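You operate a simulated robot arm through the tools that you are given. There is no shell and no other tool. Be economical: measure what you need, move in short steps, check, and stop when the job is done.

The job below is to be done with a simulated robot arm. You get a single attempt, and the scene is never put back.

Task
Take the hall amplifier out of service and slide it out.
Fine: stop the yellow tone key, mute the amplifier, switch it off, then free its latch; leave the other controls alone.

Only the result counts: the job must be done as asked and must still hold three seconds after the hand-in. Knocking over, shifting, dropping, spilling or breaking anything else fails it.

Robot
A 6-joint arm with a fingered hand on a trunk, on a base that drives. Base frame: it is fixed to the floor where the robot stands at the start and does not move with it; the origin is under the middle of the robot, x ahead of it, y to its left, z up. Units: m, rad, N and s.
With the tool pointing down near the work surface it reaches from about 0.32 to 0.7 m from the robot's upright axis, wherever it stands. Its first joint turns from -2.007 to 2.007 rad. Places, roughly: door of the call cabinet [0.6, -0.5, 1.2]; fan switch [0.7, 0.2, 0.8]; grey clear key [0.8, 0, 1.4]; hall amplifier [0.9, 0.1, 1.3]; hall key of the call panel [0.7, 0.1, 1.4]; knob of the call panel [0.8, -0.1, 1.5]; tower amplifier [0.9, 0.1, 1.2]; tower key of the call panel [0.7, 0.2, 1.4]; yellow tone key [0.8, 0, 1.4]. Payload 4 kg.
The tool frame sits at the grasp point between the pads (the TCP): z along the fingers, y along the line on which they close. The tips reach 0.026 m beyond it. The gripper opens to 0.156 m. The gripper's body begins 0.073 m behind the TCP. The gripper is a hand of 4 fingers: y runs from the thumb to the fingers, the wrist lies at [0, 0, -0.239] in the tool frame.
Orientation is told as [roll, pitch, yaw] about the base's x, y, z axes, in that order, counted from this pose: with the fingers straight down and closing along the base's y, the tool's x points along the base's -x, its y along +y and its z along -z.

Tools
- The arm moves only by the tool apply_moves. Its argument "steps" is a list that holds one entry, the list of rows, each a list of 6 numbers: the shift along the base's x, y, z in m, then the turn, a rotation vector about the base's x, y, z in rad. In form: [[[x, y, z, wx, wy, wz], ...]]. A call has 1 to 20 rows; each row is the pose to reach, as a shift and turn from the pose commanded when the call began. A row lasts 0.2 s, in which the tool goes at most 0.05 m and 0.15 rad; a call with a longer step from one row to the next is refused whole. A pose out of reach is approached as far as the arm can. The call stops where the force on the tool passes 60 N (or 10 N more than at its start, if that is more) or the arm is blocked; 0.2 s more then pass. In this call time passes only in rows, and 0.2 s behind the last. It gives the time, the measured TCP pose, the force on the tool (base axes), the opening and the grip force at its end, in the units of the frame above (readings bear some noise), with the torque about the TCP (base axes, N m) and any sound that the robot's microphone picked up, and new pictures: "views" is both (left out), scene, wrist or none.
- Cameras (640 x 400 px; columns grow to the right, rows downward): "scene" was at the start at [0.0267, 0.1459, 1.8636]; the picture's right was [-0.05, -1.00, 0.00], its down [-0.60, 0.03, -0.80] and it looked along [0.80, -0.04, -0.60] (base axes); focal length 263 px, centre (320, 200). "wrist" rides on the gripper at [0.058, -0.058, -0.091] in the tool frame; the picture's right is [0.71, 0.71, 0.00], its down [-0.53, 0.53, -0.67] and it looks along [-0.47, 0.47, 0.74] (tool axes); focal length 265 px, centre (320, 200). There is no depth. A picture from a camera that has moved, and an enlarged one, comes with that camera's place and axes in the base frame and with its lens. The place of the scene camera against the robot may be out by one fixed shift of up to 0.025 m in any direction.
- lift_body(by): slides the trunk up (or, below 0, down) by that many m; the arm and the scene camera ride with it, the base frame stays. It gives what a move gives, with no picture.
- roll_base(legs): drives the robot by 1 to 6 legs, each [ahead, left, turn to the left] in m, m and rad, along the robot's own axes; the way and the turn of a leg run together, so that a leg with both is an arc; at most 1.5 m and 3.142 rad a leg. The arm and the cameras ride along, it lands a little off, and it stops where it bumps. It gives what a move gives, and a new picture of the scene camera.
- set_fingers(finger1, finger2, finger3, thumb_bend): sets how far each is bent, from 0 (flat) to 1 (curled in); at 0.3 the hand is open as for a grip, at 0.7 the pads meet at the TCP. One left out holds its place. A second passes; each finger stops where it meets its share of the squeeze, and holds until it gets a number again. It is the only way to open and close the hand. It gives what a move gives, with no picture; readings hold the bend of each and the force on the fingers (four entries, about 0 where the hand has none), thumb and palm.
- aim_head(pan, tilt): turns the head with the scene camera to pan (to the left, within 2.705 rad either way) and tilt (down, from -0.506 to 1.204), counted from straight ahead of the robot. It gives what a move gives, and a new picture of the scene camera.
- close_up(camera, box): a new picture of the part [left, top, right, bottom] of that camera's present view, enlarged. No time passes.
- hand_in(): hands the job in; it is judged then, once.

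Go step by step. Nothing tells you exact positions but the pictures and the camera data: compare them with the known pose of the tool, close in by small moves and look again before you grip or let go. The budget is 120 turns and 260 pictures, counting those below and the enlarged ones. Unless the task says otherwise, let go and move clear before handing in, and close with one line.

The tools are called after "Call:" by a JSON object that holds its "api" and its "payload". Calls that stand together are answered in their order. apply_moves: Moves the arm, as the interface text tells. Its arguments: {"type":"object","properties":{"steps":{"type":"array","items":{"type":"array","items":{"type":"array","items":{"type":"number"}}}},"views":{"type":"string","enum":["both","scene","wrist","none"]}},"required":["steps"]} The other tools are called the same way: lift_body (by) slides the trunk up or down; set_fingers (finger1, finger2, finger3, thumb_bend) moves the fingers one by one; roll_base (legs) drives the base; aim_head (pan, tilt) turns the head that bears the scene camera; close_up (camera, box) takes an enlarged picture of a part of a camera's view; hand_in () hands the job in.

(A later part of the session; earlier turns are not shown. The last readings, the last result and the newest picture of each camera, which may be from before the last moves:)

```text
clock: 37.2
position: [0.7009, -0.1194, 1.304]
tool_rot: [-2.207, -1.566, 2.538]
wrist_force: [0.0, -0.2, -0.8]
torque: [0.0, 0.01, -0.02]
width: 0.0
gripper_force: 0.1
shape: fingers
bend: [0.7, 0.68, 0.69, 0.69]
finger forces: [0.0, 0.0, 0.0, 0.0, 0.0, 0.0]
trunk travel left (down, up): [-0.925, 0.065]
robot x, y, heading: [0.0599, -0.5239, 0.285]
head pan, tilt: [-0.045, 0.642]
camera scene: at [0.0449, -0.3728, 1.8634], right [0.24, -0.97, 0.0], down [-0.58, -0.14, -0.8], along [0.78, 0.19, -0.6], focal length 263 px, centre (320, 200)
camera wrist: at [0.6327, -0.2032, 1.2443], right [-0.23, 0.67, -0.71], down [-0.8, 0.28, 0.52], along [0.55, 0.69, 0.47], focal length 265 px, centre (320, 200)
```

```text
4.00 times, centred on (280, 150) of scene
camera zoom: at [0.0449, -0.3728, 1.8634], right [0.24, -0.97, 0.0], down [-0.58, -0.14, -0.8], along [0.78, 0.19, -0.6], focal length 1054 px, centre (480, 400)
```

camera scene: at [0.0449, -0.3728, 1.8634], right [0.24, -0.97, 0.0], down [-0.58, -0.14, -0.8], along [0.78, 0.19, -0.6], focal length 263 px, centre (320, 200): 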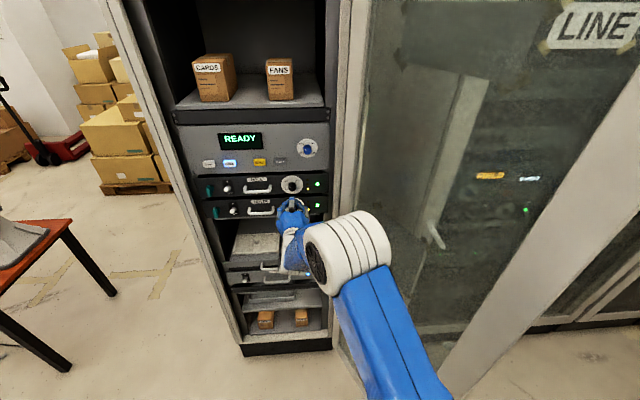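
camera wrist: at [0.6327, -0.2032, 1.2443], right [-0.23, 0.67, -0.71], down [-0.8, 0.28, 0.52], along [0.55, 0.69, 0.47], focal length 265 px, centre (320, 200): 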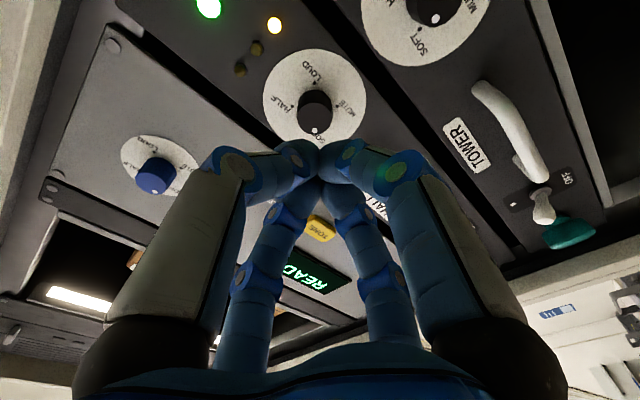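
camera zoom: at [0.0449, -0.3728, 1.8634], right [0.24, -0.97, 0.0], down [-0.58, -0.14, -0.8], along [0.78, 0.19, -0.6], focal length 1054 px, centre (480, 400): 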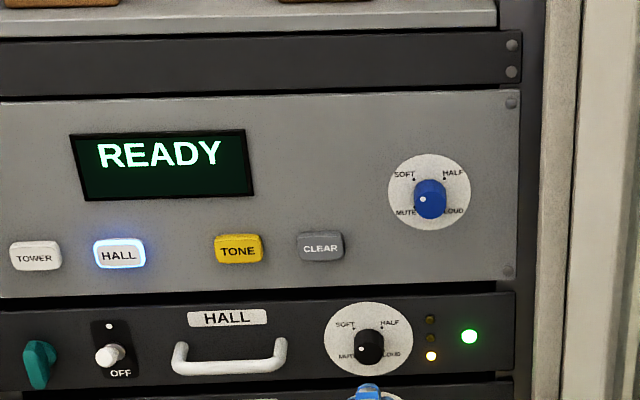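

The knob is on the tool axis within a few mm. I open the hand slightly and pre-roll it 45° clockwise, away from the panel.

Call:
{"api": "set_fingers", "payload": {"finger1": 0.56, "finger2": 0.56, "finger3": 0.56, "thumb_bend": 0.56}}

Call:
{"api": "apply_moves", "payload": {"steps": [[[0, -0.001, 0, 0.124, 0.042, 0], [0.001, -0.002, 0, 0.248, 0.084, 0], [0.001, -0.003, 0, 0.372, 0.125, 0], [0.001, -0.003, 0, 0.496, 0.167, 0], [0.001, -0.003, 0, 0.62, 0.21, 0], [0.001, -0.003, 0, 0.743, 0.251, 0]]]}}

Call:
{"api": "close_up", "payload": {"camera": "scene", "box": [240, 150, 336, 210]}}

```text
clock: 38.2
position: [0.7007, -0.1195, 1.3029]
tool_rot: [-2.268, -1.566, 2.597]
wrist_force: [0.1, -0.3, -0.8]
torque: [0.01, 0.01, -0.03]
width: 0.0337
gripper_force: 0.0
shape: fingers
bend: [0.56, 0.56, 0.56, 0.56]
finger forces: [0.1, 0.0, 0.1, 0.1, 0.0, 0.1]
trunk travel left (down, up): [-0.925, 0.065]
robot x, y, heading: [0.0579, -0.5238, 0.287]
head pan, tilt: [-0.045, 0.642]
```

```text
clock: 39.6
position: [0.6989, -0.123, 1.3052]
tool_rot: [1.58, -0.788, -1.251]
wrist_force: [0.1, 0.5, 0.5]
torque: [-0.05, 0.02, 0.0]
width: 0.0334
gripper_force: 0.1
shape: fingers
bend: [0.56, 0.56, 0.56, 0.56]
finger forces: [0.0, 0.0, 0.0, 0.1, 0.0, 0.1]
trunk travel left (down, up): [-0.925, 0.065]
robot x, y, heading: [0.0599, -0.5224, 0.29]
head pan, tilt: [-0.045, 0.642]
camera scene: at [0.0426, -0.376, 1.8637], right [0.24, -0.97, 0.0], down [-0.58, -0.14, -0.8], along [0.78, 0.19, -0.6], focal length 263 px, centre (320, 200)
camera wrist: at [0.6135, -0.1526, 1.2213], right [-0.32, 0.95, 0.0], down [-0.64, -0.22, 0.74], along [0.7, 0.24, 0.67], focal length 265 px, centre (320, 200)
```

scene: 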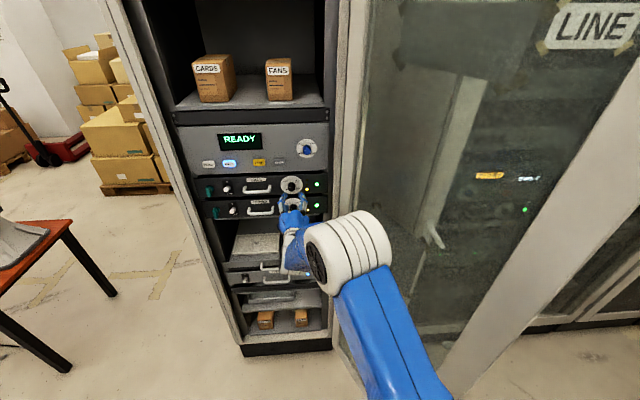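
wrist: 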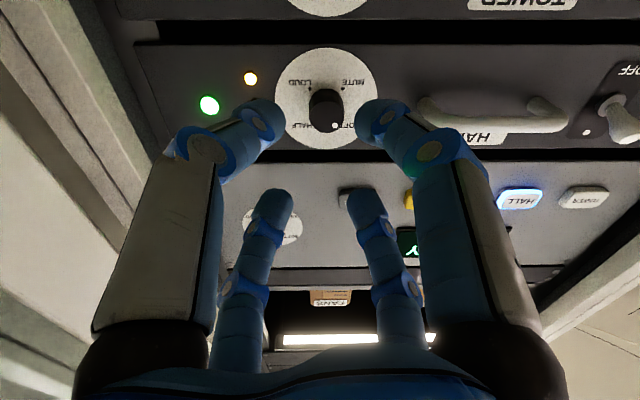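

```text
6.67 times, centred on (288, 180) of scene
camera zoom: at [0.0426, -0.376, 1.8637], right [0.24, -0.97, 0.0], down [-0.58, -0.14, -0.8], along [0.78, 0.19, -0.6], focal length 1756 px, centre (533, 333)
```

zoom: 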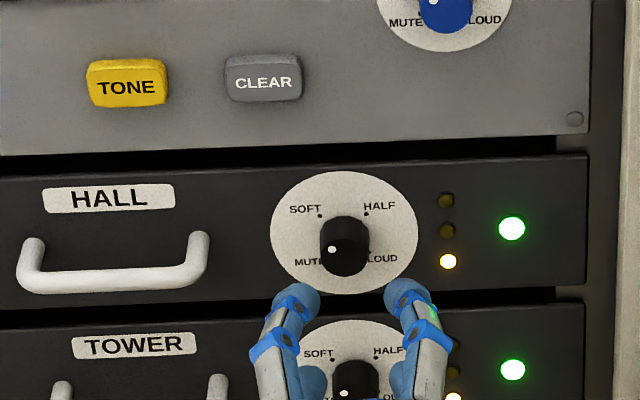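

The view along the roll is symmetric and the knob centred. I open a touch more and advance partway around the knob.

Call:
{"api": "set_fingers", "payload": {"finger1": 0.52, "finger2": 0.52, "finger3": 0.52, "thumb_bend": 0.52}}

Call:
{"api": "apply_moves", "payload": {"steps": [[[0.028, 0.011, 0, 0, 0, 0], [0.056, 0.02, 0, 0, 0, 0]]]}}

Call:
{"api": "close_up", "payload": {"camera": "scene", "box": [250, 160, 330, 210]}}

```text
clock: 40.6
position: [0.6993, -0.123, 1.3045]
tool_rot: [1.579, -0.787, -1.251]
wrist_force: [-0.5, 0.8, 0.6]
torque: [-0.02, 0.02, 0.02]
width: 0.045
gripper_force: 0.0
shape: fingers
bend: [0.52, 0.52, 0.52, 0.52]
finger forces: [0.0, 0.0, 0.1, 0.1, 0.1, 0.0]
trunk travel left (down, up): [-0.925, 0.065]
robot x, y, heading: [0.0602, -0.5243, 0.283]
head pan, tilt: [-0.045, 0.642]
```

```text
clock: 41.2
position: [0.7565, -0.1038, 1.3048]
tool_rot: [1.581, -0.79, -1.25]
wrist_force: [0.2, 0.1, -1.0]
torque: [0.05, 0.01, 0.04]
width: 0.045
gripper_force: 0.1
shape: fingers
bend: [0.52, 0.52, 0.52, 0.52]
finger forces: [0.1, 0.1, 0.0, 0.0, 0.0, 0.1]
trunk travel left (down, up): [-0.925, 0.065]
robot x, y, heading: [0.0613, -0.5219, 0.284]
head pan, tilt: [-0.045, 0.642]
camera scene: at [0.0442, -0.3756, 1.8636], right [0.24, -0.97, 0.0], down [-0.58, -0.14, -0.8], along [0.78, 0.19, -0.6], focal length 263 px, centre (320, 200)
camera wrist: at [0.671, -0.1321, 1.2216], right [-0.32, 0.95, 0.0], down [-0.64, -0.21, 0.74], along [0.7, 0.24, 0.67], focal length 265 px, centre (320, 200)
```

scene: 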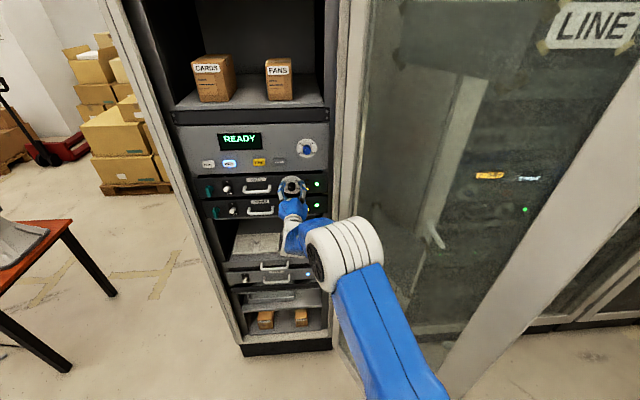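
wrist: 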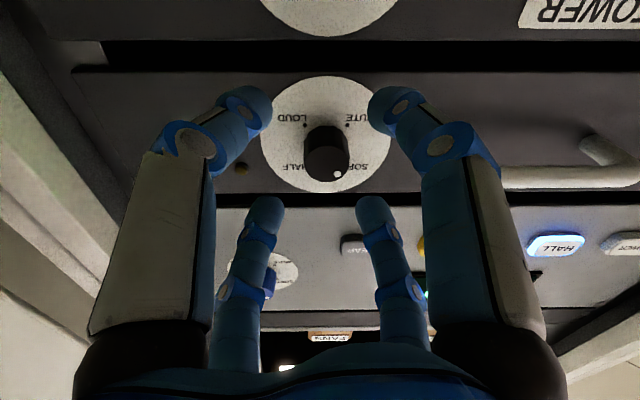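

```text
8.00 times, centred on (290, 185) of scene
camera zoom: at [0.0442, -0.3756, 1.8636], right [0.24, -0.97, 0.0], down [-0.58, -0.14, -0.8], along [0.78, 0.19, -0.6], focal length 2107 px, centre (560, 320)
```

zoom: 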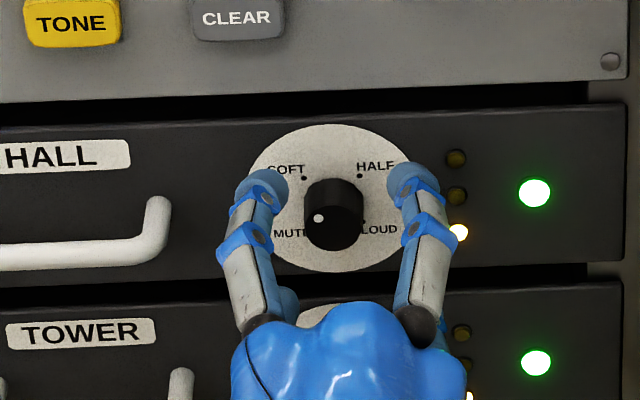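

I correct 3.5 mm to the left and advance the rest.

Call:
{"api": "apply_moves", "payload": {"steps": [[[-0.001, 0.0033, -0.001, 0, 0, 0], [0.0225, 0.0115, -0.001, 0, 0, 0]]]}}

Call:
{"api": "close_up", "payload": {"camera": "scene", "box": [250, 160, 330, 210]}}

```text
clock: 41.8
position: [0.7771, -0.0929, 1.3051]
tool_rot: [1.583, -0.789, -1.252]
wrist_force: [-0.4, -0.3, 0.2]
torque: [-0.01, 0.05, -0.03]
width: 0.0453
gripper_force: 0.0
shape: fingers
bend: [0.52, 0.52, 0.52, 0.52]
finger forces: [0.1, 0.0, 0.0, 0.0, 0.0, 0.0]
trunk travel left (down, up): [-0.925, 0.065]
robot x, y, heading: [0.0609, -0.5225, 0.284]
head pan, tilt: [-0.045, 0.642]
camera scene: at [0.0414, -0.377, 1.8637], right [0.24, -0.97, 0.0], down [-0.58, -0.14, -0.8], along [0.78, 0.19, -0.6], focal length 263 px, centre (320, 200)
camera wrist: at [0.6917, -0.1219, 1.2219], right [-0.32, 0.95, 0.0], down [-0.64, -0.21, 0.74], along [0.7, 0.24, 0.67], focal length 265 px, centre (320, 200)
```

scene: 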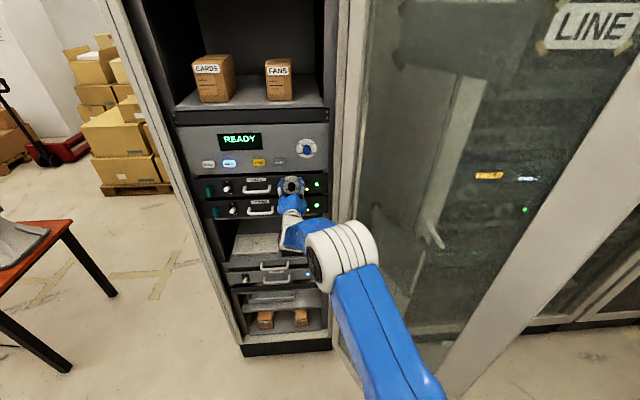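
wrist: 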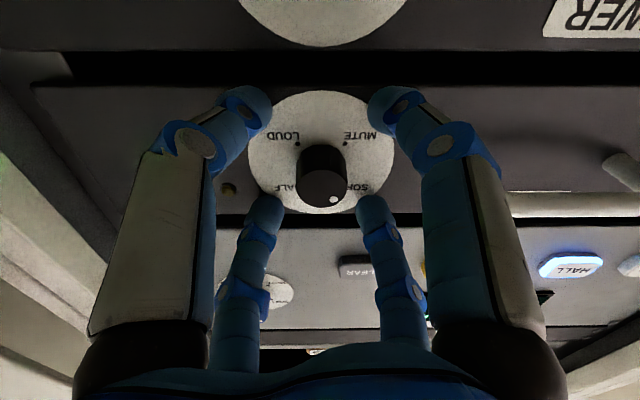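

```text
8.00 times, centred on (290, 185) of scene
camera zoom: at [0.0414, -0.377, 1.8637], right [0.24, -0.97, 0.0], down [-0.58, -0.14, -0.8], along [0.78, 0.19, -0.6], focal length 2107 px, centre (560, 320)
```

zoom: 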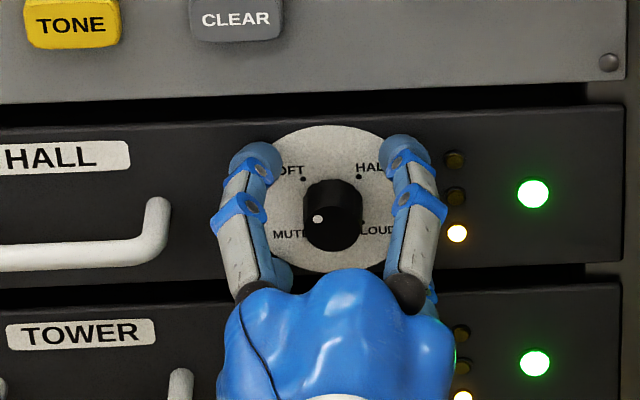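

Centred; I go 9 mm deeper and close on the knob.

Call:
{"api": "apply_moves", "payload": {"steps": [[[0.0085, 0.003, 0, 0, 0, 0]]], "views": "none"}}

Call:
{"api": "set_fingers", "payload": {"finger1": 0.68, "finger2": 0.68, "finger3": 0.68, "thumb_bend": 0.68}}

Call:
{"api": "close_up", "payload": {"camera": "wrist", "box": [160, 50, 480, 250]}}

```text
clock: 42.2
position: [0.7788, -0.0913, 1.3061]
tool_rot: [1.581, -0.789, -1.252]
wrist_force: [-34.4, -13.4, 0.1]
torque: [-0.27, 0.67, -1.35]
width: 0.0453
gripper_force: 19.2
shape: fingers
bend: [0.52, 0.52, 0.52, 0.51]
finger forces: [0.0, 0.0, 7.9, 0.1, 29.4, 0.0]
trunk travel left (down, up): [-0.925, 0.065]
robot x, y, heading: [0.0639, -0.5229, 0.287]
head pan, tilt: [-0.045, 0.642]
```

```text
clock: 43.2
position: [0.7827, -0.0915, 1.3079]
tool_rot: [1.586, -0.787, -1.256]
wrist_force: [-24.4, -11.9, -0.3]
torque: [0.03, -0.19, -0.08]
width: 0.0089
gripper_force: 19.8
shape: fingers
bend: [0.65, 0.63, 0.64, 0.66]
finger forces: [4.9, 12.6, 13.2, 0.1, 8.3, 0.0]
trunk travel left (down, up): [-0.925, 0.065]
robot x, y, heading: [0.0557, -0.5235, 0.283]
head pan, tilt: [-0.045, 0.642]
```

```text
2.00 times, centred on (320, 150) of wrist
camera zoom: at [0.6963, -0.1201, 1.2237], right [-0.32, 0.95, 0.0], down [-0.64, -0.21, 0.74], along [0.7, 0.24, 0.68], focal length 531 px, centre (320, 300)
```

zoom: 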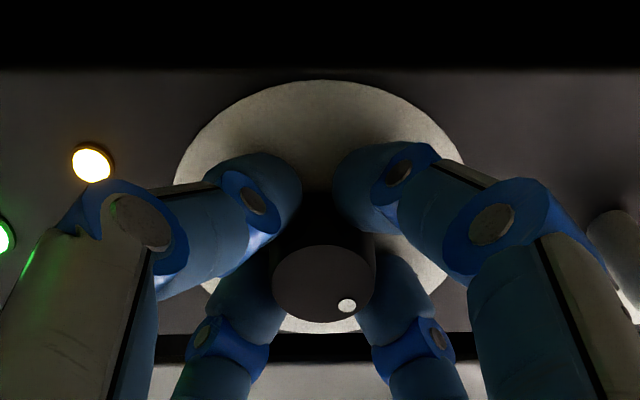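

The tips pressed on the panel, so I back off a few mm and then twist counter-clockwise.

Call:
{"api": "apply_moves", "payload": {"steps": [[[-0.007, -0.0025, -0.001, 0, 0, 0]]], "views": "none"}}

Call:
{"api": "apply_moves", "payload": {"steps": [[[0, 0, 0, -0.13, -0.044, 0], [0, 0, 0, -0.26, -0.088, 0], [0, 0, 0, -0.39, -0.131, 0], [0, 0, 0, -0.52, -0.175, 0], [0, 0, 0, -0.65, -0.219, 0], [0, 0, 0, -0.78, -0.263, 0]]], "views": "wrist"}}

Call:
{"api": "close_up", "payload": {"camera": "scene", "box": [250, 160, 330, 210]}}

```text
clock: 43.6
position: [0.7802, -0.0926, 1.3056]
tool_rot: [1.586, -0.79, -1.256]
wrist_force: [-0.1, 0.4, 2.6]
torque: [0.04, -0.09, -0.01]
width: 0.0085
gripper_force: 7.8
shape: fingers
bend: [0.65, 0.63, 0.63, 0.66]
finger forces: [2.6, 5.7, 4.4, 0.1, 2.8, 0.0]
trunk travel left (down, up): [-0.925, 0.065]
robot x, y, heading: [0.0586, -0.5226, 0.278]
head pan, tilt: [-0.045, 0.642]
```

```text
clock: 45.0
position: [0.78, -0.093, 1.3049]
tool_rot: [-1.699, -1.527, 2.026]
wrist_force: [2.7, -3.5, 8.5]
torque: [0.15, -0.2, -0.1]
width: 0.0067
gripper_force: 8.3
shape: fingers
bend: [0.66, 0.64, 0.62, 0.66]
finger forces: [1.0, 3.4, 7.7, 0.1, 3.9, 0.1]
trunk travel left (down, up): [-0.925, 0.065]
robot x, y, heading: [0.0612, -0.5243, 0.28]
head pan, tilt: [-0.045, 0.642]
camera wrist: at [0.7131, -0.1794, 1.2471], right [-0.22, 0.64, -0.74], down [-0.81, 0.3, 0.5], along [0.54, 0.71, 0.46], focal length 265 px, centre (320, 200)
```

wrist: 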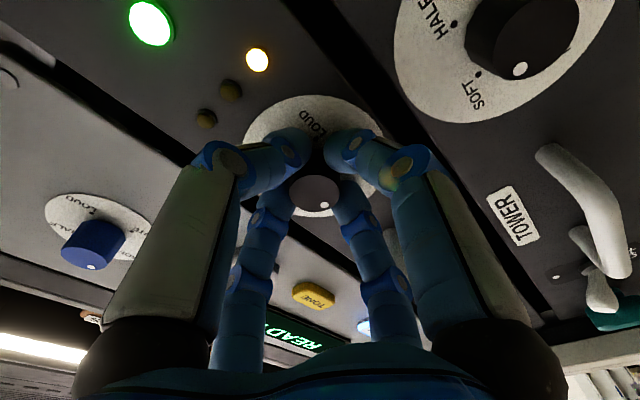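

```text
8.00 times, centred on (290, 185) of scene
camera zoom: at [0.0421, -0.3777, 1.8638], right [0.24, -0.97, 0.0], down [-0.58, -0.14, -0.8], along [0.78, 0.19, -0.6], focal length 2107 px, centre (560, 320)
```

zoom: 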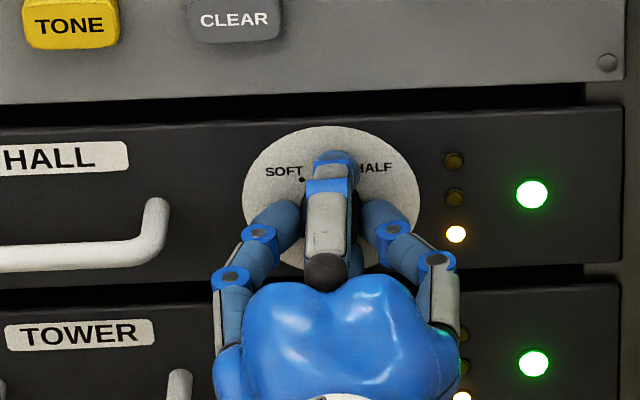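

The knob turned only partly, with some slip. I squeeze harder and keep turning.

Call:
{"api": "set_fingers", "payload": {"finger1": 0.85, "finger2": 0.85, "finger3": 0.85, "thumb_bend": 0.85}}

Call:
{"api": "apply_moves", "payload": {"steps": [[[0, 0, 0, -0.13, -0.044, 0], [0, 0, 0, -0.26, -0.088, 0], [0, 0, 0, -0.39, -0.131, 0], [0, 0, 0, -0.52, -0.175, 0]]], "views": "wrist"}}

Call:
{"api": "close_up", "payload": {"camera": "scene", "box": [250, 160, 330, 210]}}

```text
clock: 46.0
position: [0.7816, -0.0947, 1.3025]
tool_rot: [-1.608, -1.53, 1.937]
wrist_force: [4.6, -11.7, 1.1]
torque: [0.17, -0.2, -0.06]
width: 0.0026
gripper_force: 23.5
shape: fingers
bend: [0.68, 0.63, 0.6, 0.66]
finger forces: [6.8, 9.4, 11.2, 0.0, 20.4, 0.0]
trunk travel left (down, up): [-0.925, 0.065]
robot x, y, heading: [0.0587, -0.5223, 0.281]
head pan, tilt: [-0.045, 0.642]
```

```text
clock: 47.0
position: [0.7826, -0.0964, 1.3045]
tool_rot: [-1.575, -0.982, 1.902]
wrist_force: [4.2, -18.4, 5.5]
torque: [0.2, -0.09, -0.24]
width: 0.0029
gripper_force: 24.1
shape: fingers
bend: [0.68, 0.63, 0.61, 0.65]
finger forces: [8.7, 7.7, 8.4, 0.1, 24.9, 0.0]
trunk travel left (down, up): [-0.925, 0.065]
robot x, y, heading: [0.0602, -0.5234, 0.284]
head pan, tilt: [-0.045, 0.642]
camera wrist: at [0.7213, -0.2021, 1.2873], right [-0.06, 0.19, -0.98], down [-0.87, 0.47, 0.14], along [0.49, 0.86, 0.13], focal length 265 px, centre (320, 200)
```

wrist: 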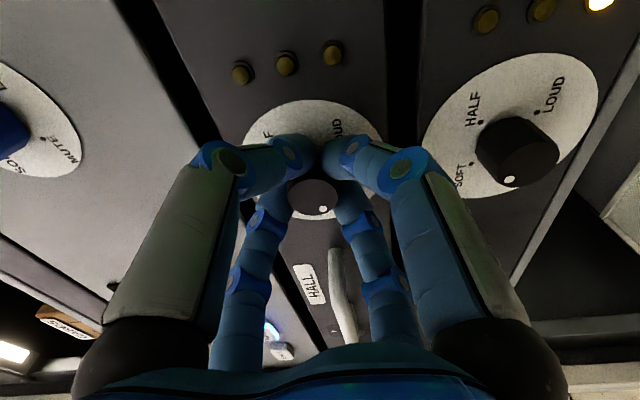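

```text
8.00 times, centred on (290, 185) of scene
camera zoom: at [0.0441, -0.3813, 1.8642], right [0.24, -0.97, 0.0], down [-0.58, -0.14, -0.8], along [0.78, 0.19, -0.6], focal length 2107 px, centre (560, 320)
```

zoom: 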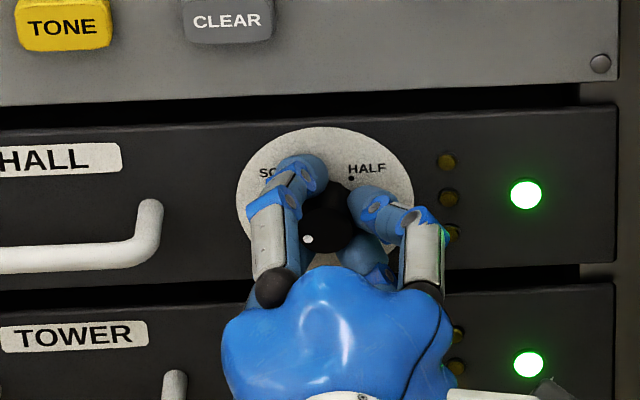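

The level lamps went out; the pointer still needs to go a bit further to MUTE. I continue turning.

Call:
{"api": "apply_moves", "payload": {"steps": [[[0, 0, 0, -0.13, -0.044, 0], [0, 0, 0, -0.26, -0.088, 0], [0, 0, 0, -0.39, -0.131, 0], [0, 0, 0, -0.5, -0.168, 0]]], "views": "wrist"}}

Call:
{"api": "close_up", "payload": {"camera": "scene", "box": [250, 160, 330, 210]}}

Call:
{"api": "close_up", "payload": {"camera": "wrist", "box": [240, 60, 400, 260]}}

```text
clock: 48.0
position: [0.7823, -0.0997, 1.3069]
tool_rot: [-1.574, -0.456, 1.898]
wrist_force: [10.1, -21.2, 13.0]
torque: [0.39, -0.17, -0.32]
width: 0.0037
gripper_force: 26.6
shape: fingers
bend: [0.68, 0.64, 0.6, 0.65]
finger forces: [5.7, 4.9, 10.9, 0.0, 30.0, 0.0]
trunk travel left (down, up): [-0.925, 0.065]
robot x, y, heading: [0.0604, -0.5191, 0.289]
head pan, tilt: [-0.045, 0.642]
camera wrist: at [0.7203, -0.2015, 1.3316], right [0.1, -0.31, -0.95], down [-0.86, 0.45, -0.24], along [0.5, 0.84, -0.21], focal length 265 px, centre (320, 200)
```

wrist: 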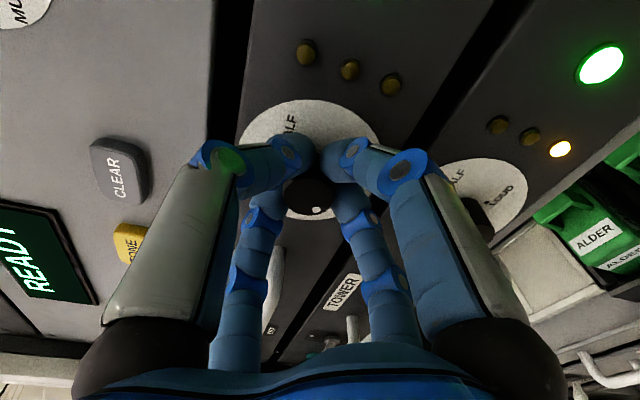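

```text
8.00 times, centred on (290, 185) of scene
camera zoom: at [0.0437, -0.3829, 1.8643], right [0.24, -0.97, 0.0], down [-0.58, -0.14, -0.8], along [0.78, 0.19, -0.6], focal length 2107 px, centre (560, 320)
```

zoom: 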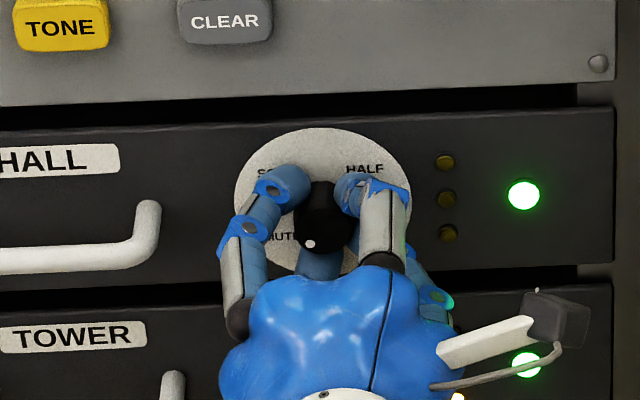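

```text
2.00 times, centred on (320, 160) of wrist
camera zoom: at [0.7203, -0.2015, 1.3316], right [0.1, -0.31, -0.95], down [-0.86, 0.45, -0.24], along [0.5, 0.84, -0.21], focal length 531 px, centre (320, 280)
```

zoom: 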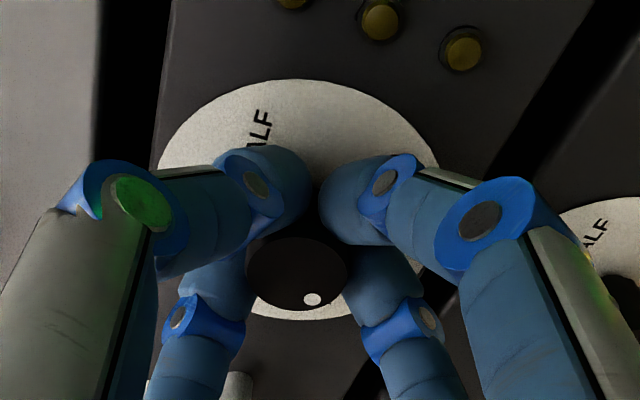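

The pointer now points lower-left toward MUTE. I release and check.

Call:
{"api": "set_fingers", "payload": {"finger1": 0.5, "finger2": 0.5, "finger3": 0.5, "thumb_bend": 0.5}}

Call:
{"api": "apply_moves", "payload": {"steps": [[[-0.03, -0.01, 0, 0, 0, 0], [-0.065, -0.022, 0, 0, 0, 0]]], "views": "wrist"}}

Call:
{"api": "close_up", "payload": {"camera": "scene", "box": [258, 165, 322, 205]}}

```text
clock: 49.0
position: [0.7794, -0.0907, 1.3026]
tool_rot: [-1.566, -0.452, 1.901]
wrist_force: [-10.6, -1.0, -1.4]
torque: [0.03, 0.16, -0.33]
width: 0.0521
gripper_force: 4.4
shape: fingers
bend: [0.5, 0.5, 0.5, 0.5]
finger forces: [8.4, 0.0, 0.0, 0.1, 1.6, 0.0]
trunk travel left (down, up): [-0.925, 0.065]
robot x, y, heading: [0.0592, -0.5238, 0.282]
head pan, tilt: [-0.045, 0.642]
```

```text
clock: 49.6
position: [0.7132, -0.1155, 1.3039]
tool_rot: [-1.569, -0.454, 1.899]
wrist_force: [-1.0, 0.1, -0.3]
torque: [-0.02, -0.01, -0.01]
width: 0.0503
gripper_force: 0.0
shape: fingers
bend: [0.5, 0.5, 0.5, 0.5]
finger forces: [0.0, 0.0, 0.0, 0.0, 0.0, 0.0]
trunk travel left (down, up): [-0.925, 0.065]
robot x, y, heading: [0.062, -0.5226, 0.284]
head pan, tilt: [-0.045, 0.642]
camera wrist: at [0.6508, -0.2171, 1.3306], right [0.1, -0.31, -0.95], down [-0.86, 0.45, -0.24], along [0.5, 0.84, -0.22], focal length 265 px, centre (320, 200)
```

wrist: 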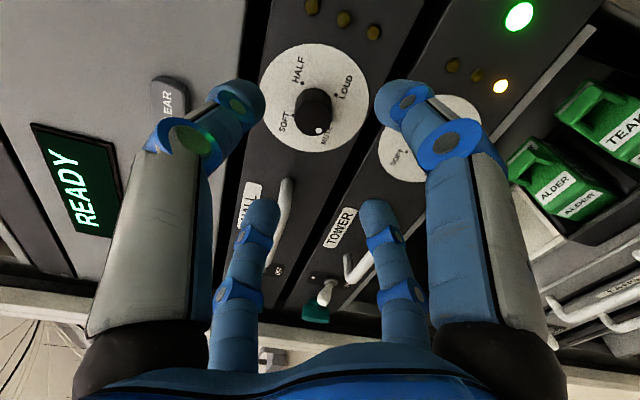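

```text
10.00 times, centred on (290, 185) of scene
camera zoom: at [0.0403, -0.3776, 1.8638], right [0.24, -0.97, 0.0], down [-0.58, -0.14, -0.8], along [0.78, 0.19, -0.6], focal length 2634 px, centre (620, 350)
```

zoom: 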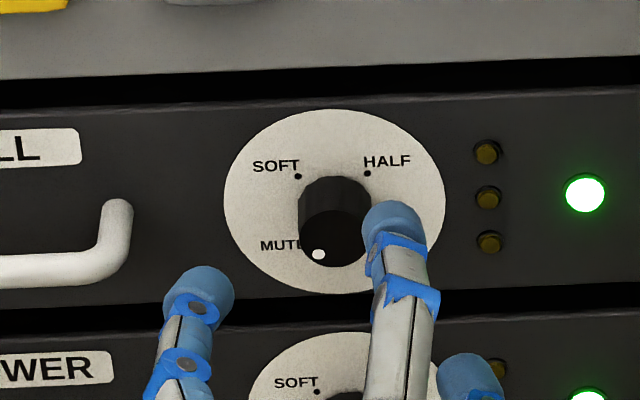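

The knob sits at MUTE with its lamps out. Next I close the hand to a probe and move to above the power toggle (lever now up, OFF below).

Call:
{"api": "set_fingers", "payload": {"finger1": 0.7, "finger2": 0.7, "finger3": 0.7, "thumb_bend": 0.7}}

Call:
{"api": "apply_moves", "payload": {"steps": [[[-0.01, 0.03, 0.018, 0, 0, 0], [-0.02, 0.068, 0.036, 0, 0, 0], [-0.03, 0.108, 0.054, 0, 0, 0], [-0.04, 0.148, 0.054, 0, 0, 0], [-0.05, 0.188, 0.054, 0, 0, 0], [-0.055, 0.226, 0.054, 0, 0, 0]]]}}

Call:
{"api": "close_up", "payload": {"camera": "scene", "box": [190, 140, 286, 200]}}

```text
clock: 50.6
position: [0.7117, -0.114, 1.3042]
tool_rot: [-1.566, -0.453, 1.902]
wrist_force: [-0.7, 0.1, 0.9]
torque: [0.03, -0.01, 0.01]
width: 0.0001
gripper_force: 0.0
shape: fingers
bend: [0.69, 0.69, 0.69, 0.69]
finger forces: [0.0, 0.0, 0.0, 0.0, 0.1, 0.1]
trunk travel left (down, up): [-0.925, 0.065]
robot x, y, heading: [0.0583, -0.525, 0.283]
head pan, tilt: [-0.045, 0.642]
```

```text
clock: 52.0
position: [0.6609, 0.1157, 1.356]
tool_rot: [-1.562, -0.453, 1.898]
wrist_force: [0.0, 0.6, -0.3]
torque: [-0.01, 0.01, -0.05]
width: 0.0
gripper_force: 0.0
shape: fingers
bend: [0.69, 0.69, 0.69, 0.69]
finger forces: [0.1, 0.0, 0.0, 0.1, 0.1, 0.0]
trunk travel left (down, up): [-0.925, 0.065]
robot x, y, heading: [0.0621, -0.5286, 0.28]
head pan, tilt: [-0.045, 0.642]
camera scene: at [0.0435, -0.3726, 1.8634], right [0.24, -0.97, 0.0], down [-0.58, -0.14, -0.8], along [0.78, 0.19, -0.6], focal length 263 px, centre (320, 200)
camera wrist: at [0.5998, 0.0124, 1.3813], right [0.1, -0.31, -0.94], down [-0.86, 0.45, -0.24], along [0.5, 0.84, -0.22], focal length 265 px, centre (320, 200)
```

scene: 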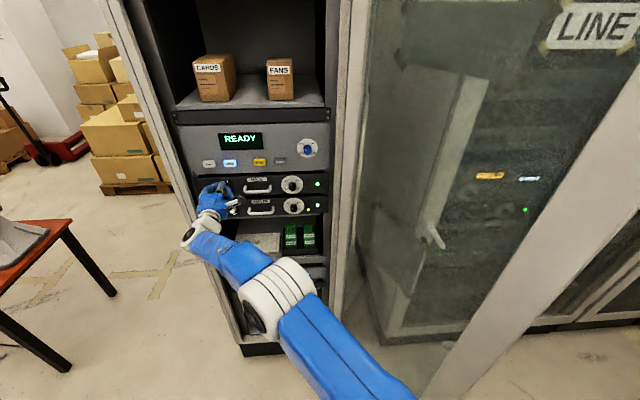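
wrist: 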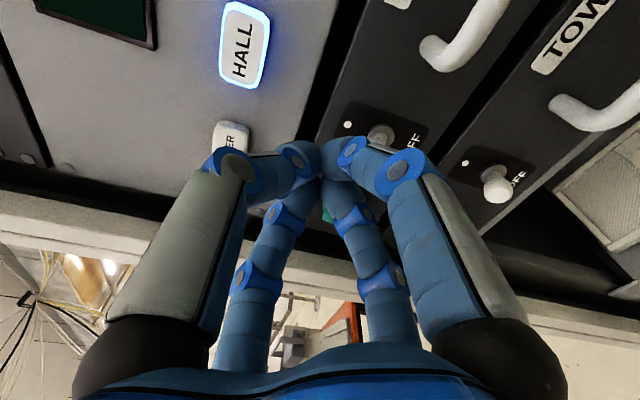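

```text
6.67 times, centred on (238, 170) of scene
camera zoom: at [0.0435, -0.3726, 1.8634], right [0.24, -0.97, 0.0], down [-0.58, -0.14, -0.8], along [0.78, 0.19, -0.6], focal length 1756 px, centre (867, 400)
```

zoom: 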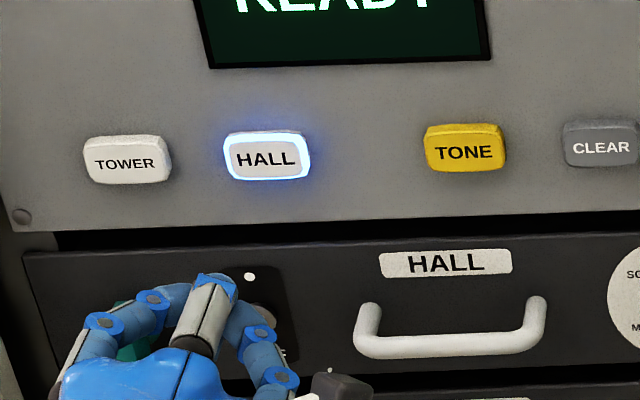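

The lever is up (ON). I move in just above it.

Call:
{"api": "apply_moves", "payload": {"steps": [[[0.02, 0.01, 0.003, 0, 0, 0], [0.038, 0.017, 0.003, 0, 0, 0]]], "views": "wrist"}}

Call:
{"api": "close_up", "payload": {"camera": "scene", "box": [190, 160, 254, 200]}}

Call:
{"api": "close_up", "payload": {"camera": "wrist", "box": [280, 80, 440, 180]}}

```text
clock: 52.6
position: [0.6987, 0.1299, 1.3569]
tool_rot: [-1.564, -0.451, 1.901]
wrist_force: [-0.3, -0.3, -0.3]
torque: [-0.03, 0.02, 0.0]
width: 0.0002
gripper_force: 0.1
shape: fingers
bend: [0.69, 0.69, 0.69, 0.69]
finger forces: [0.0, 0.0, 0.1, 0.0, 0.0, 0.0]
trunk travel left (down, up): [-0.925, 0.065]
robot x, y, heading: [0.0622, -0.5212, 0.284]
head pan, tilt: [-0.045, 0.642]
camera wrist: at [0.6382, 0.0277, 1.3843], right [0.1, -0.31, -0.94], down [-0.86, 0.45, -0.24], along [0.5, 0.84, -0.22], focal length 265 px, centre (320, 200)
```

wrist: 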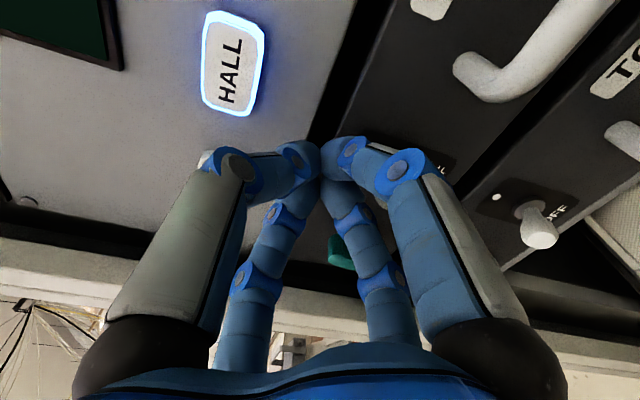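

```text
10.00 times, centred on (222, 180) of scene
camera zoom: at [0.044, -0.3748, 1.8636], right [0.24, -0.97, 0.0], down [-0.58, -0.14, -0.8], along [0.78, 0.19, -0.6], focal length 2634 px, centre (1300, 400)
```

zoom: 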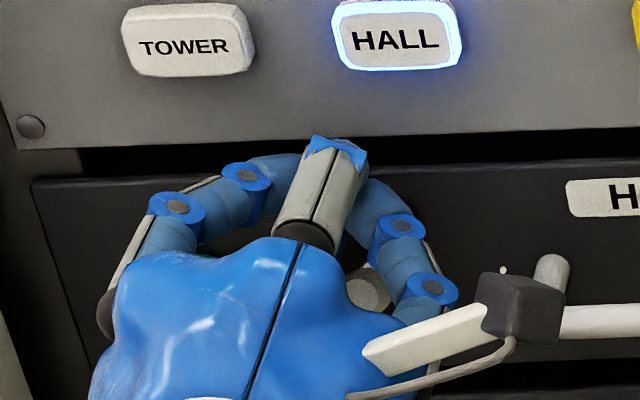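

```text
4.00 times, centred on (360, 130) of wrist
camera zoom: at [0.6382, 0.0277, 1.3843], right [0.1, -0.31, -0.94], down [-0.86, 0.45, -0.24], along [0.5, 0.84, -0.22], focal length 1062 px, centre (160, 480)
```

zoom: 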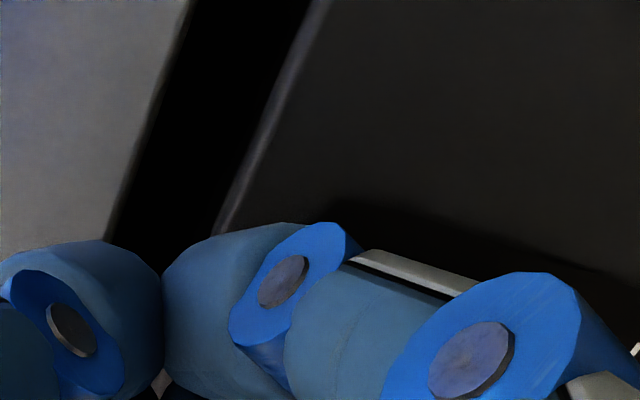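

I shift 6 mm right over the lever, then push down.

Call:
{"api": "apply_moves", "payload": {"steps": [[[0.002, -0.006, 0, 0, 0, 0], [0.002, -0.006, -0.015, 0, 0, 0], [0.002, -0.006, -0.028, 0, 0, 0], [0.002, -0.006, -0.036, 0, 0, 0], [0.002, -0.006, -0.042, 0, 0, 0]]], "views": "wrist"}}

Call:
{"api": "close_up", "payload": {"camera": "scene", "box": [190, 150, 350, 250]}}

```text
clock: 53.8
position: [0.6974, 0.1244, 1.3199]
tool_rot: [-1.569, -0.453, 1.903]
wrist_force: [-7.6, 3.4, 6.8]
torque: [0.12, 0.06, 0.07]
width: 0.0001
gripper_force: 7.8
shape: fingers
bend: [0.69, 0.71, 0.67, 0.69]
finger forces: [0.0, 14.8, 0.0, 0.1, 0.0, 0.1]
trunk travel left (down, up): [-0.925, 0.065]
robot x, y, heading: [0.0624, -0.5237, 0.284]
head pan, tilt: [-0.045, 0.642]
camera wrist: at [0.6365, 0.0213, 1.3455], right [0.11, -0.31, -0.95], down [-0.86, 0.45, -0.24], along [0.5, 0.84, -0.22], focal length 265 px, centre (320, 200)
```

wrist: 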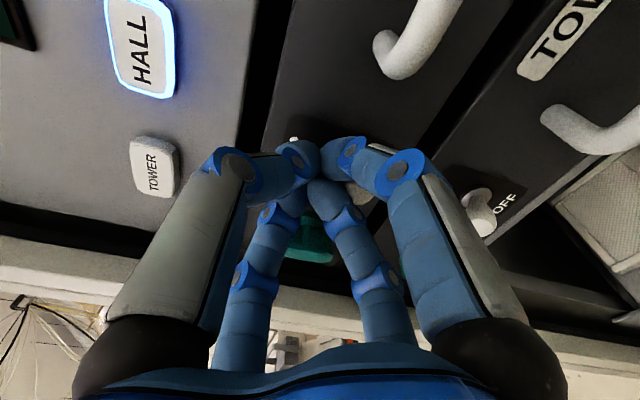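

```text
4.00 times, centred on (270, 200) of scene
camera zoom: at [0.0409, -0.3761, 1.8637], right [0.24, -0.97, 0.0], down [-0.58, -0.14, -0.8], along [0.78, 0.19, -0.6], focal length 1054 px, centre (520, 200)
```

zoom: 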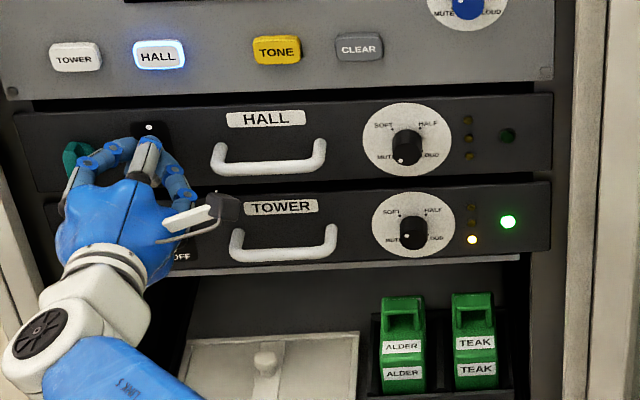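

The green power lamp is out. I back off and check that the lever stays down.

Call:
{"api": "apply_moves", "payload": {"steps": [[[0, 0, 0.015, 0, 0, 0], [-0.035, -0.012, 0.02, 0, 0, 0], [-0.07, -0.024, 0.02, 0, 0, 0]]], "views": "wrist"}}

Call:
{"api": "close_up", "payload": {"camera": "scene", "box": [190, 150, 350, 250]}}

Call:
{"api": "close_up", "payload": {"camera": "wrist", "box": [280, 60, 600, 260]}}

```text
clock: 54.6
position: [0.6297, 0.0991, 1.3381]
tool_rot: [-1.568, -0.453, 1.898]
wrist_force: [-0.3, -1.2, 0.7]
torque: [0.02, 0.01, -0.03]
width: 0.0
gripper_force: 0.1
shape: fingers
bend: [0.69, 0.7, 0.68, 0.7]
finger forces: [0.0, 0.1, 0.0, 0.0, 0.0, 0.0]
trunk travel left (down, up): [-0.925, 0.065]
robot x, y, heading: [0.0569, -0.5252, 0.285]
head pan, tilt: [-0.045, 0.642]
camera wrist: at [0.5672, -0.0038, 1.3639], right [0.1, -0.31, -0.95], down [-0.86, 0.45, -0.24], along [0.5, 0.84, -0.22], focal length 265 px, centre (320, 200)
```

wrist: 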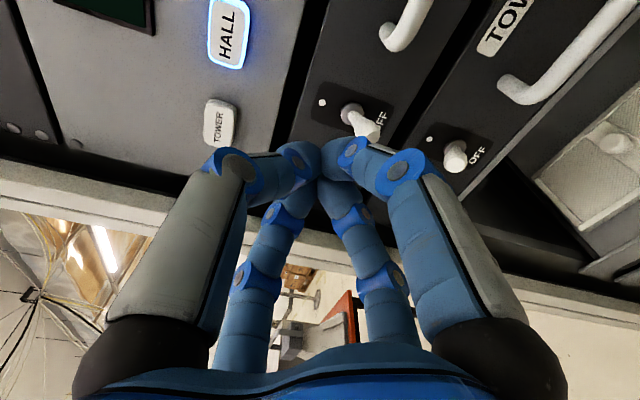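

```text
4.00 times, centred on (270, 200) of scene
camera zoom: at [0.042, -0.3754, 1.8636], right [0.24, -0.97, 0.0], down [-0.58, -0.14, -0.8], along [0.78, 0.19, -0.6], focal length 1054 px, centre (520, 200)
```

zoom: 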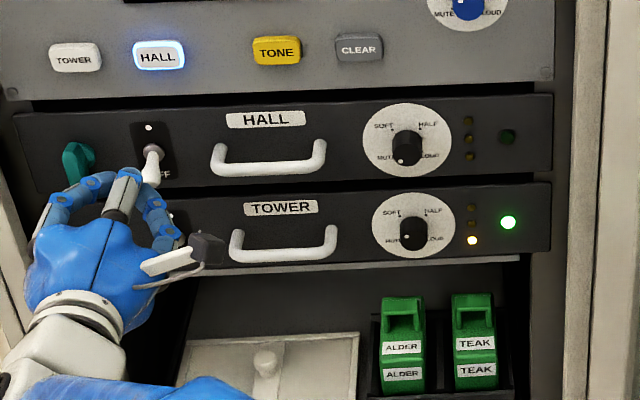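

```text
2.00 times, centred on (440, 160) of wrist
camera zoom: at [0.5672, -0.0038, 1.3639], right [0.1, -0.31, -0.95], down [-0.86, 0.45, -0.24], along [0.5, 0.84, -0.22], focal length 531 px, centre (80, 280)
```

zoom: 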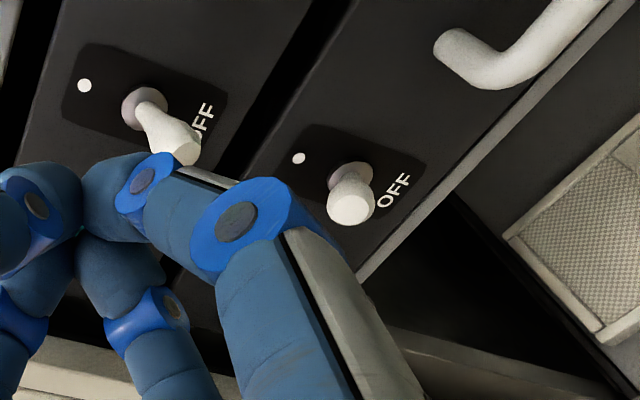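

Power is off with the lever down. Now I look closely at the teal latch.

Call:
{"api": "close_up", "payload": {"camera": "scene", "box": [194, 176, 242, 206]}}

Call:
{"api": "apply_moves", "payload": {"steps": [[[0.013, -0.04, 0.03, 0, 0, 0], [0.02, -0.08, 0.06, 0, 0, 0]]], "views": "wrist"}}

Call:
{"api": "close_up", "payload": {"camera": "scene", "box": [194, 176, 242, 206]}}

```text
13.33 times, centred on (218, 191) of scene
camera zoom: at [0.042, -0.3754, 1.8636], right [0.24, -0.97, 0.0], down [-0.58, -0.14, -0.8], along [0.78, 0.19, -0.6], focal length 3512 px, centre (1680, 320)
```

zoom: 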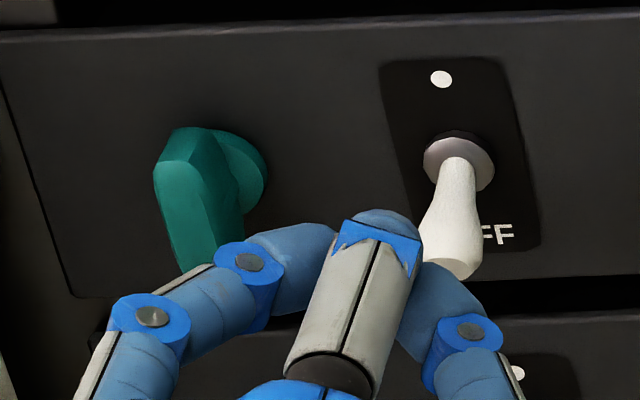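

```text
refused: row 1 steps farther than a row can; nothing moved
```

```text
13.33 times, centred on (218, 191) of scene
camera zoom: at [0.042, -0.3754, 1.8636], right [0.24, -0.97, 0.0], down [-0.58, -0.14, -0.8], along [0.78, 0.19, -0.6], focal length 3512 px, centre (1680, 320)
```

zoom: 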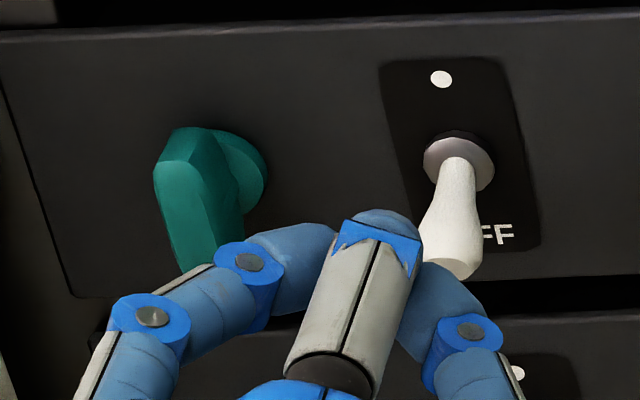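

The latch lever hangs down from its hub. I move the base left for reach, then roll the hand so that the lever lies between two digits.

Call:
{"api": "roll_base", "payload": {"legs": [[-0.03, 0, 0], [0, 0.15, 0]]}}

Call:
{"api": "apply_moves", "payload": {"steps": [[[0.013, -0.04, 0, 0.104, 0.035, 0], [0.025, -0.076, -0.015, 0.208, 0.07, 0], [0.027, -0.082, -0.03, 0.3125, 0.1056, 0]]]}}

Call:
{"api": "close_up", "payload": {"camera": "scene", "box": [220, 150, 316, 210]}}

```text
clock: 57.9
position: [0.5582, 0.2298, 1.3409]
tool_rot: [-1.569, -0.455, 1.899]
wrist_force: [0.6, -0.9, 0.4]
torque: [0.05, 0.02, 0.04]
width: 0.0
gripper_force: 0.0
shape: fingers
bend: [0.69, 0.7, 0.68, 0.7]
finger forces: [0.0, 0.0, 0.1, 0.0, 0.1, 0.1]
trunk travel left (down, up): [-0.925, 0.065]
robot x, y, heading: [-0.0157, -0.3873, 0.283]
head pan, tilt: [-0.045, 0.642]
camera scene: at [-0.0301, -0.2427, 1.8641], right [0.23, -0.97, 0.0], down [-0.58, -0.14, -0.8], along [0.78, 0.19, -0.6], focal length 263 px, centre (320, 200)
```

scene: 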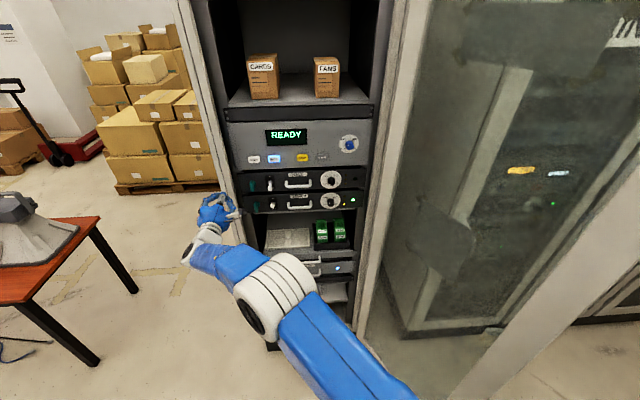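

```text
clock: 58.7
position: [0.5882, 0.1537, 1.305]
tool_rot: [-1.566, -0.783, 1.897]
wrist_force: [0.1, 0.8, -0.5]
torque: [0.03, -0.03, -0.04]
width: 0.0
gripper_force: 0.1
shape: fingers
bend: [0.69, 0.7, 0.68, 0.7]
finger forces: [0.0, 0.0, 0.0, 0.1, 0.1, 0.1]
trunk travel left (down, up): [-0.925, 0.065]
robot x, y, heading: [-0.0116, -0.3859, 0.279]
head pan, tilt: [-0.045, 0.642]
camera scene: at [-0.0261, -0.2331, 1.8633], right [0.24, -0.97, 0.0], down [-0.58, -0.14, -0.8], along [0.78, 0.19, -0.6], focal length 263 px, centre (320, 200)
camera wrist: at [0.5284, 0.0478, 1.305], right [0.0, 0.0, -1.0], down [-0.87, 0.49, 0.0], along [0.49, 0.87, 0.0], focal length 265 px, centre (320, 200)
```

scene: 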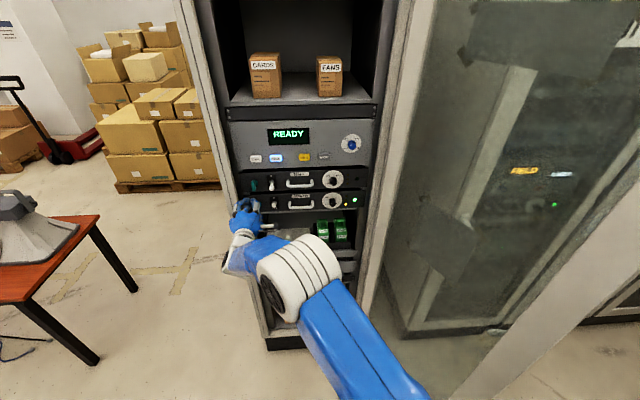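
wrist: 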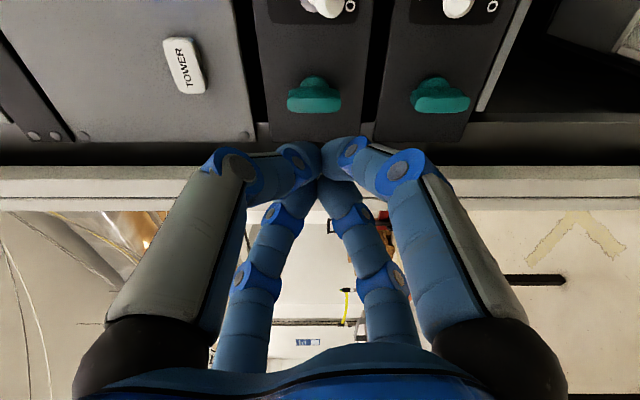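

```text
6.67 times, centred on (268, 180) of scene
camera zoom: at [-0.0261, -0.2331, 1.8633], right [0.24, -0.97, 0.0], down [-0.58, -0.14, -0.8], along [0.78, 0.19, -0.6], focal length 1756 px, centre (667, 333)
```

zoom: 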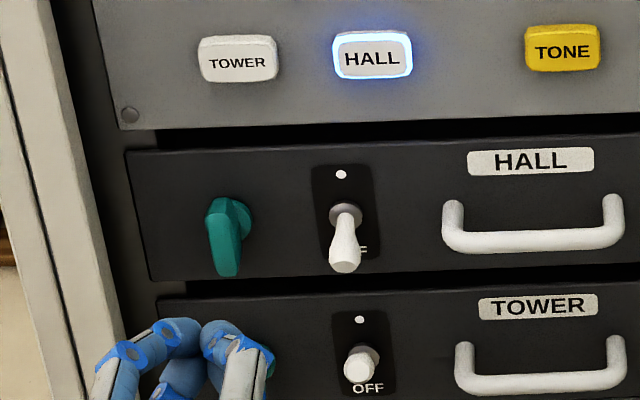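

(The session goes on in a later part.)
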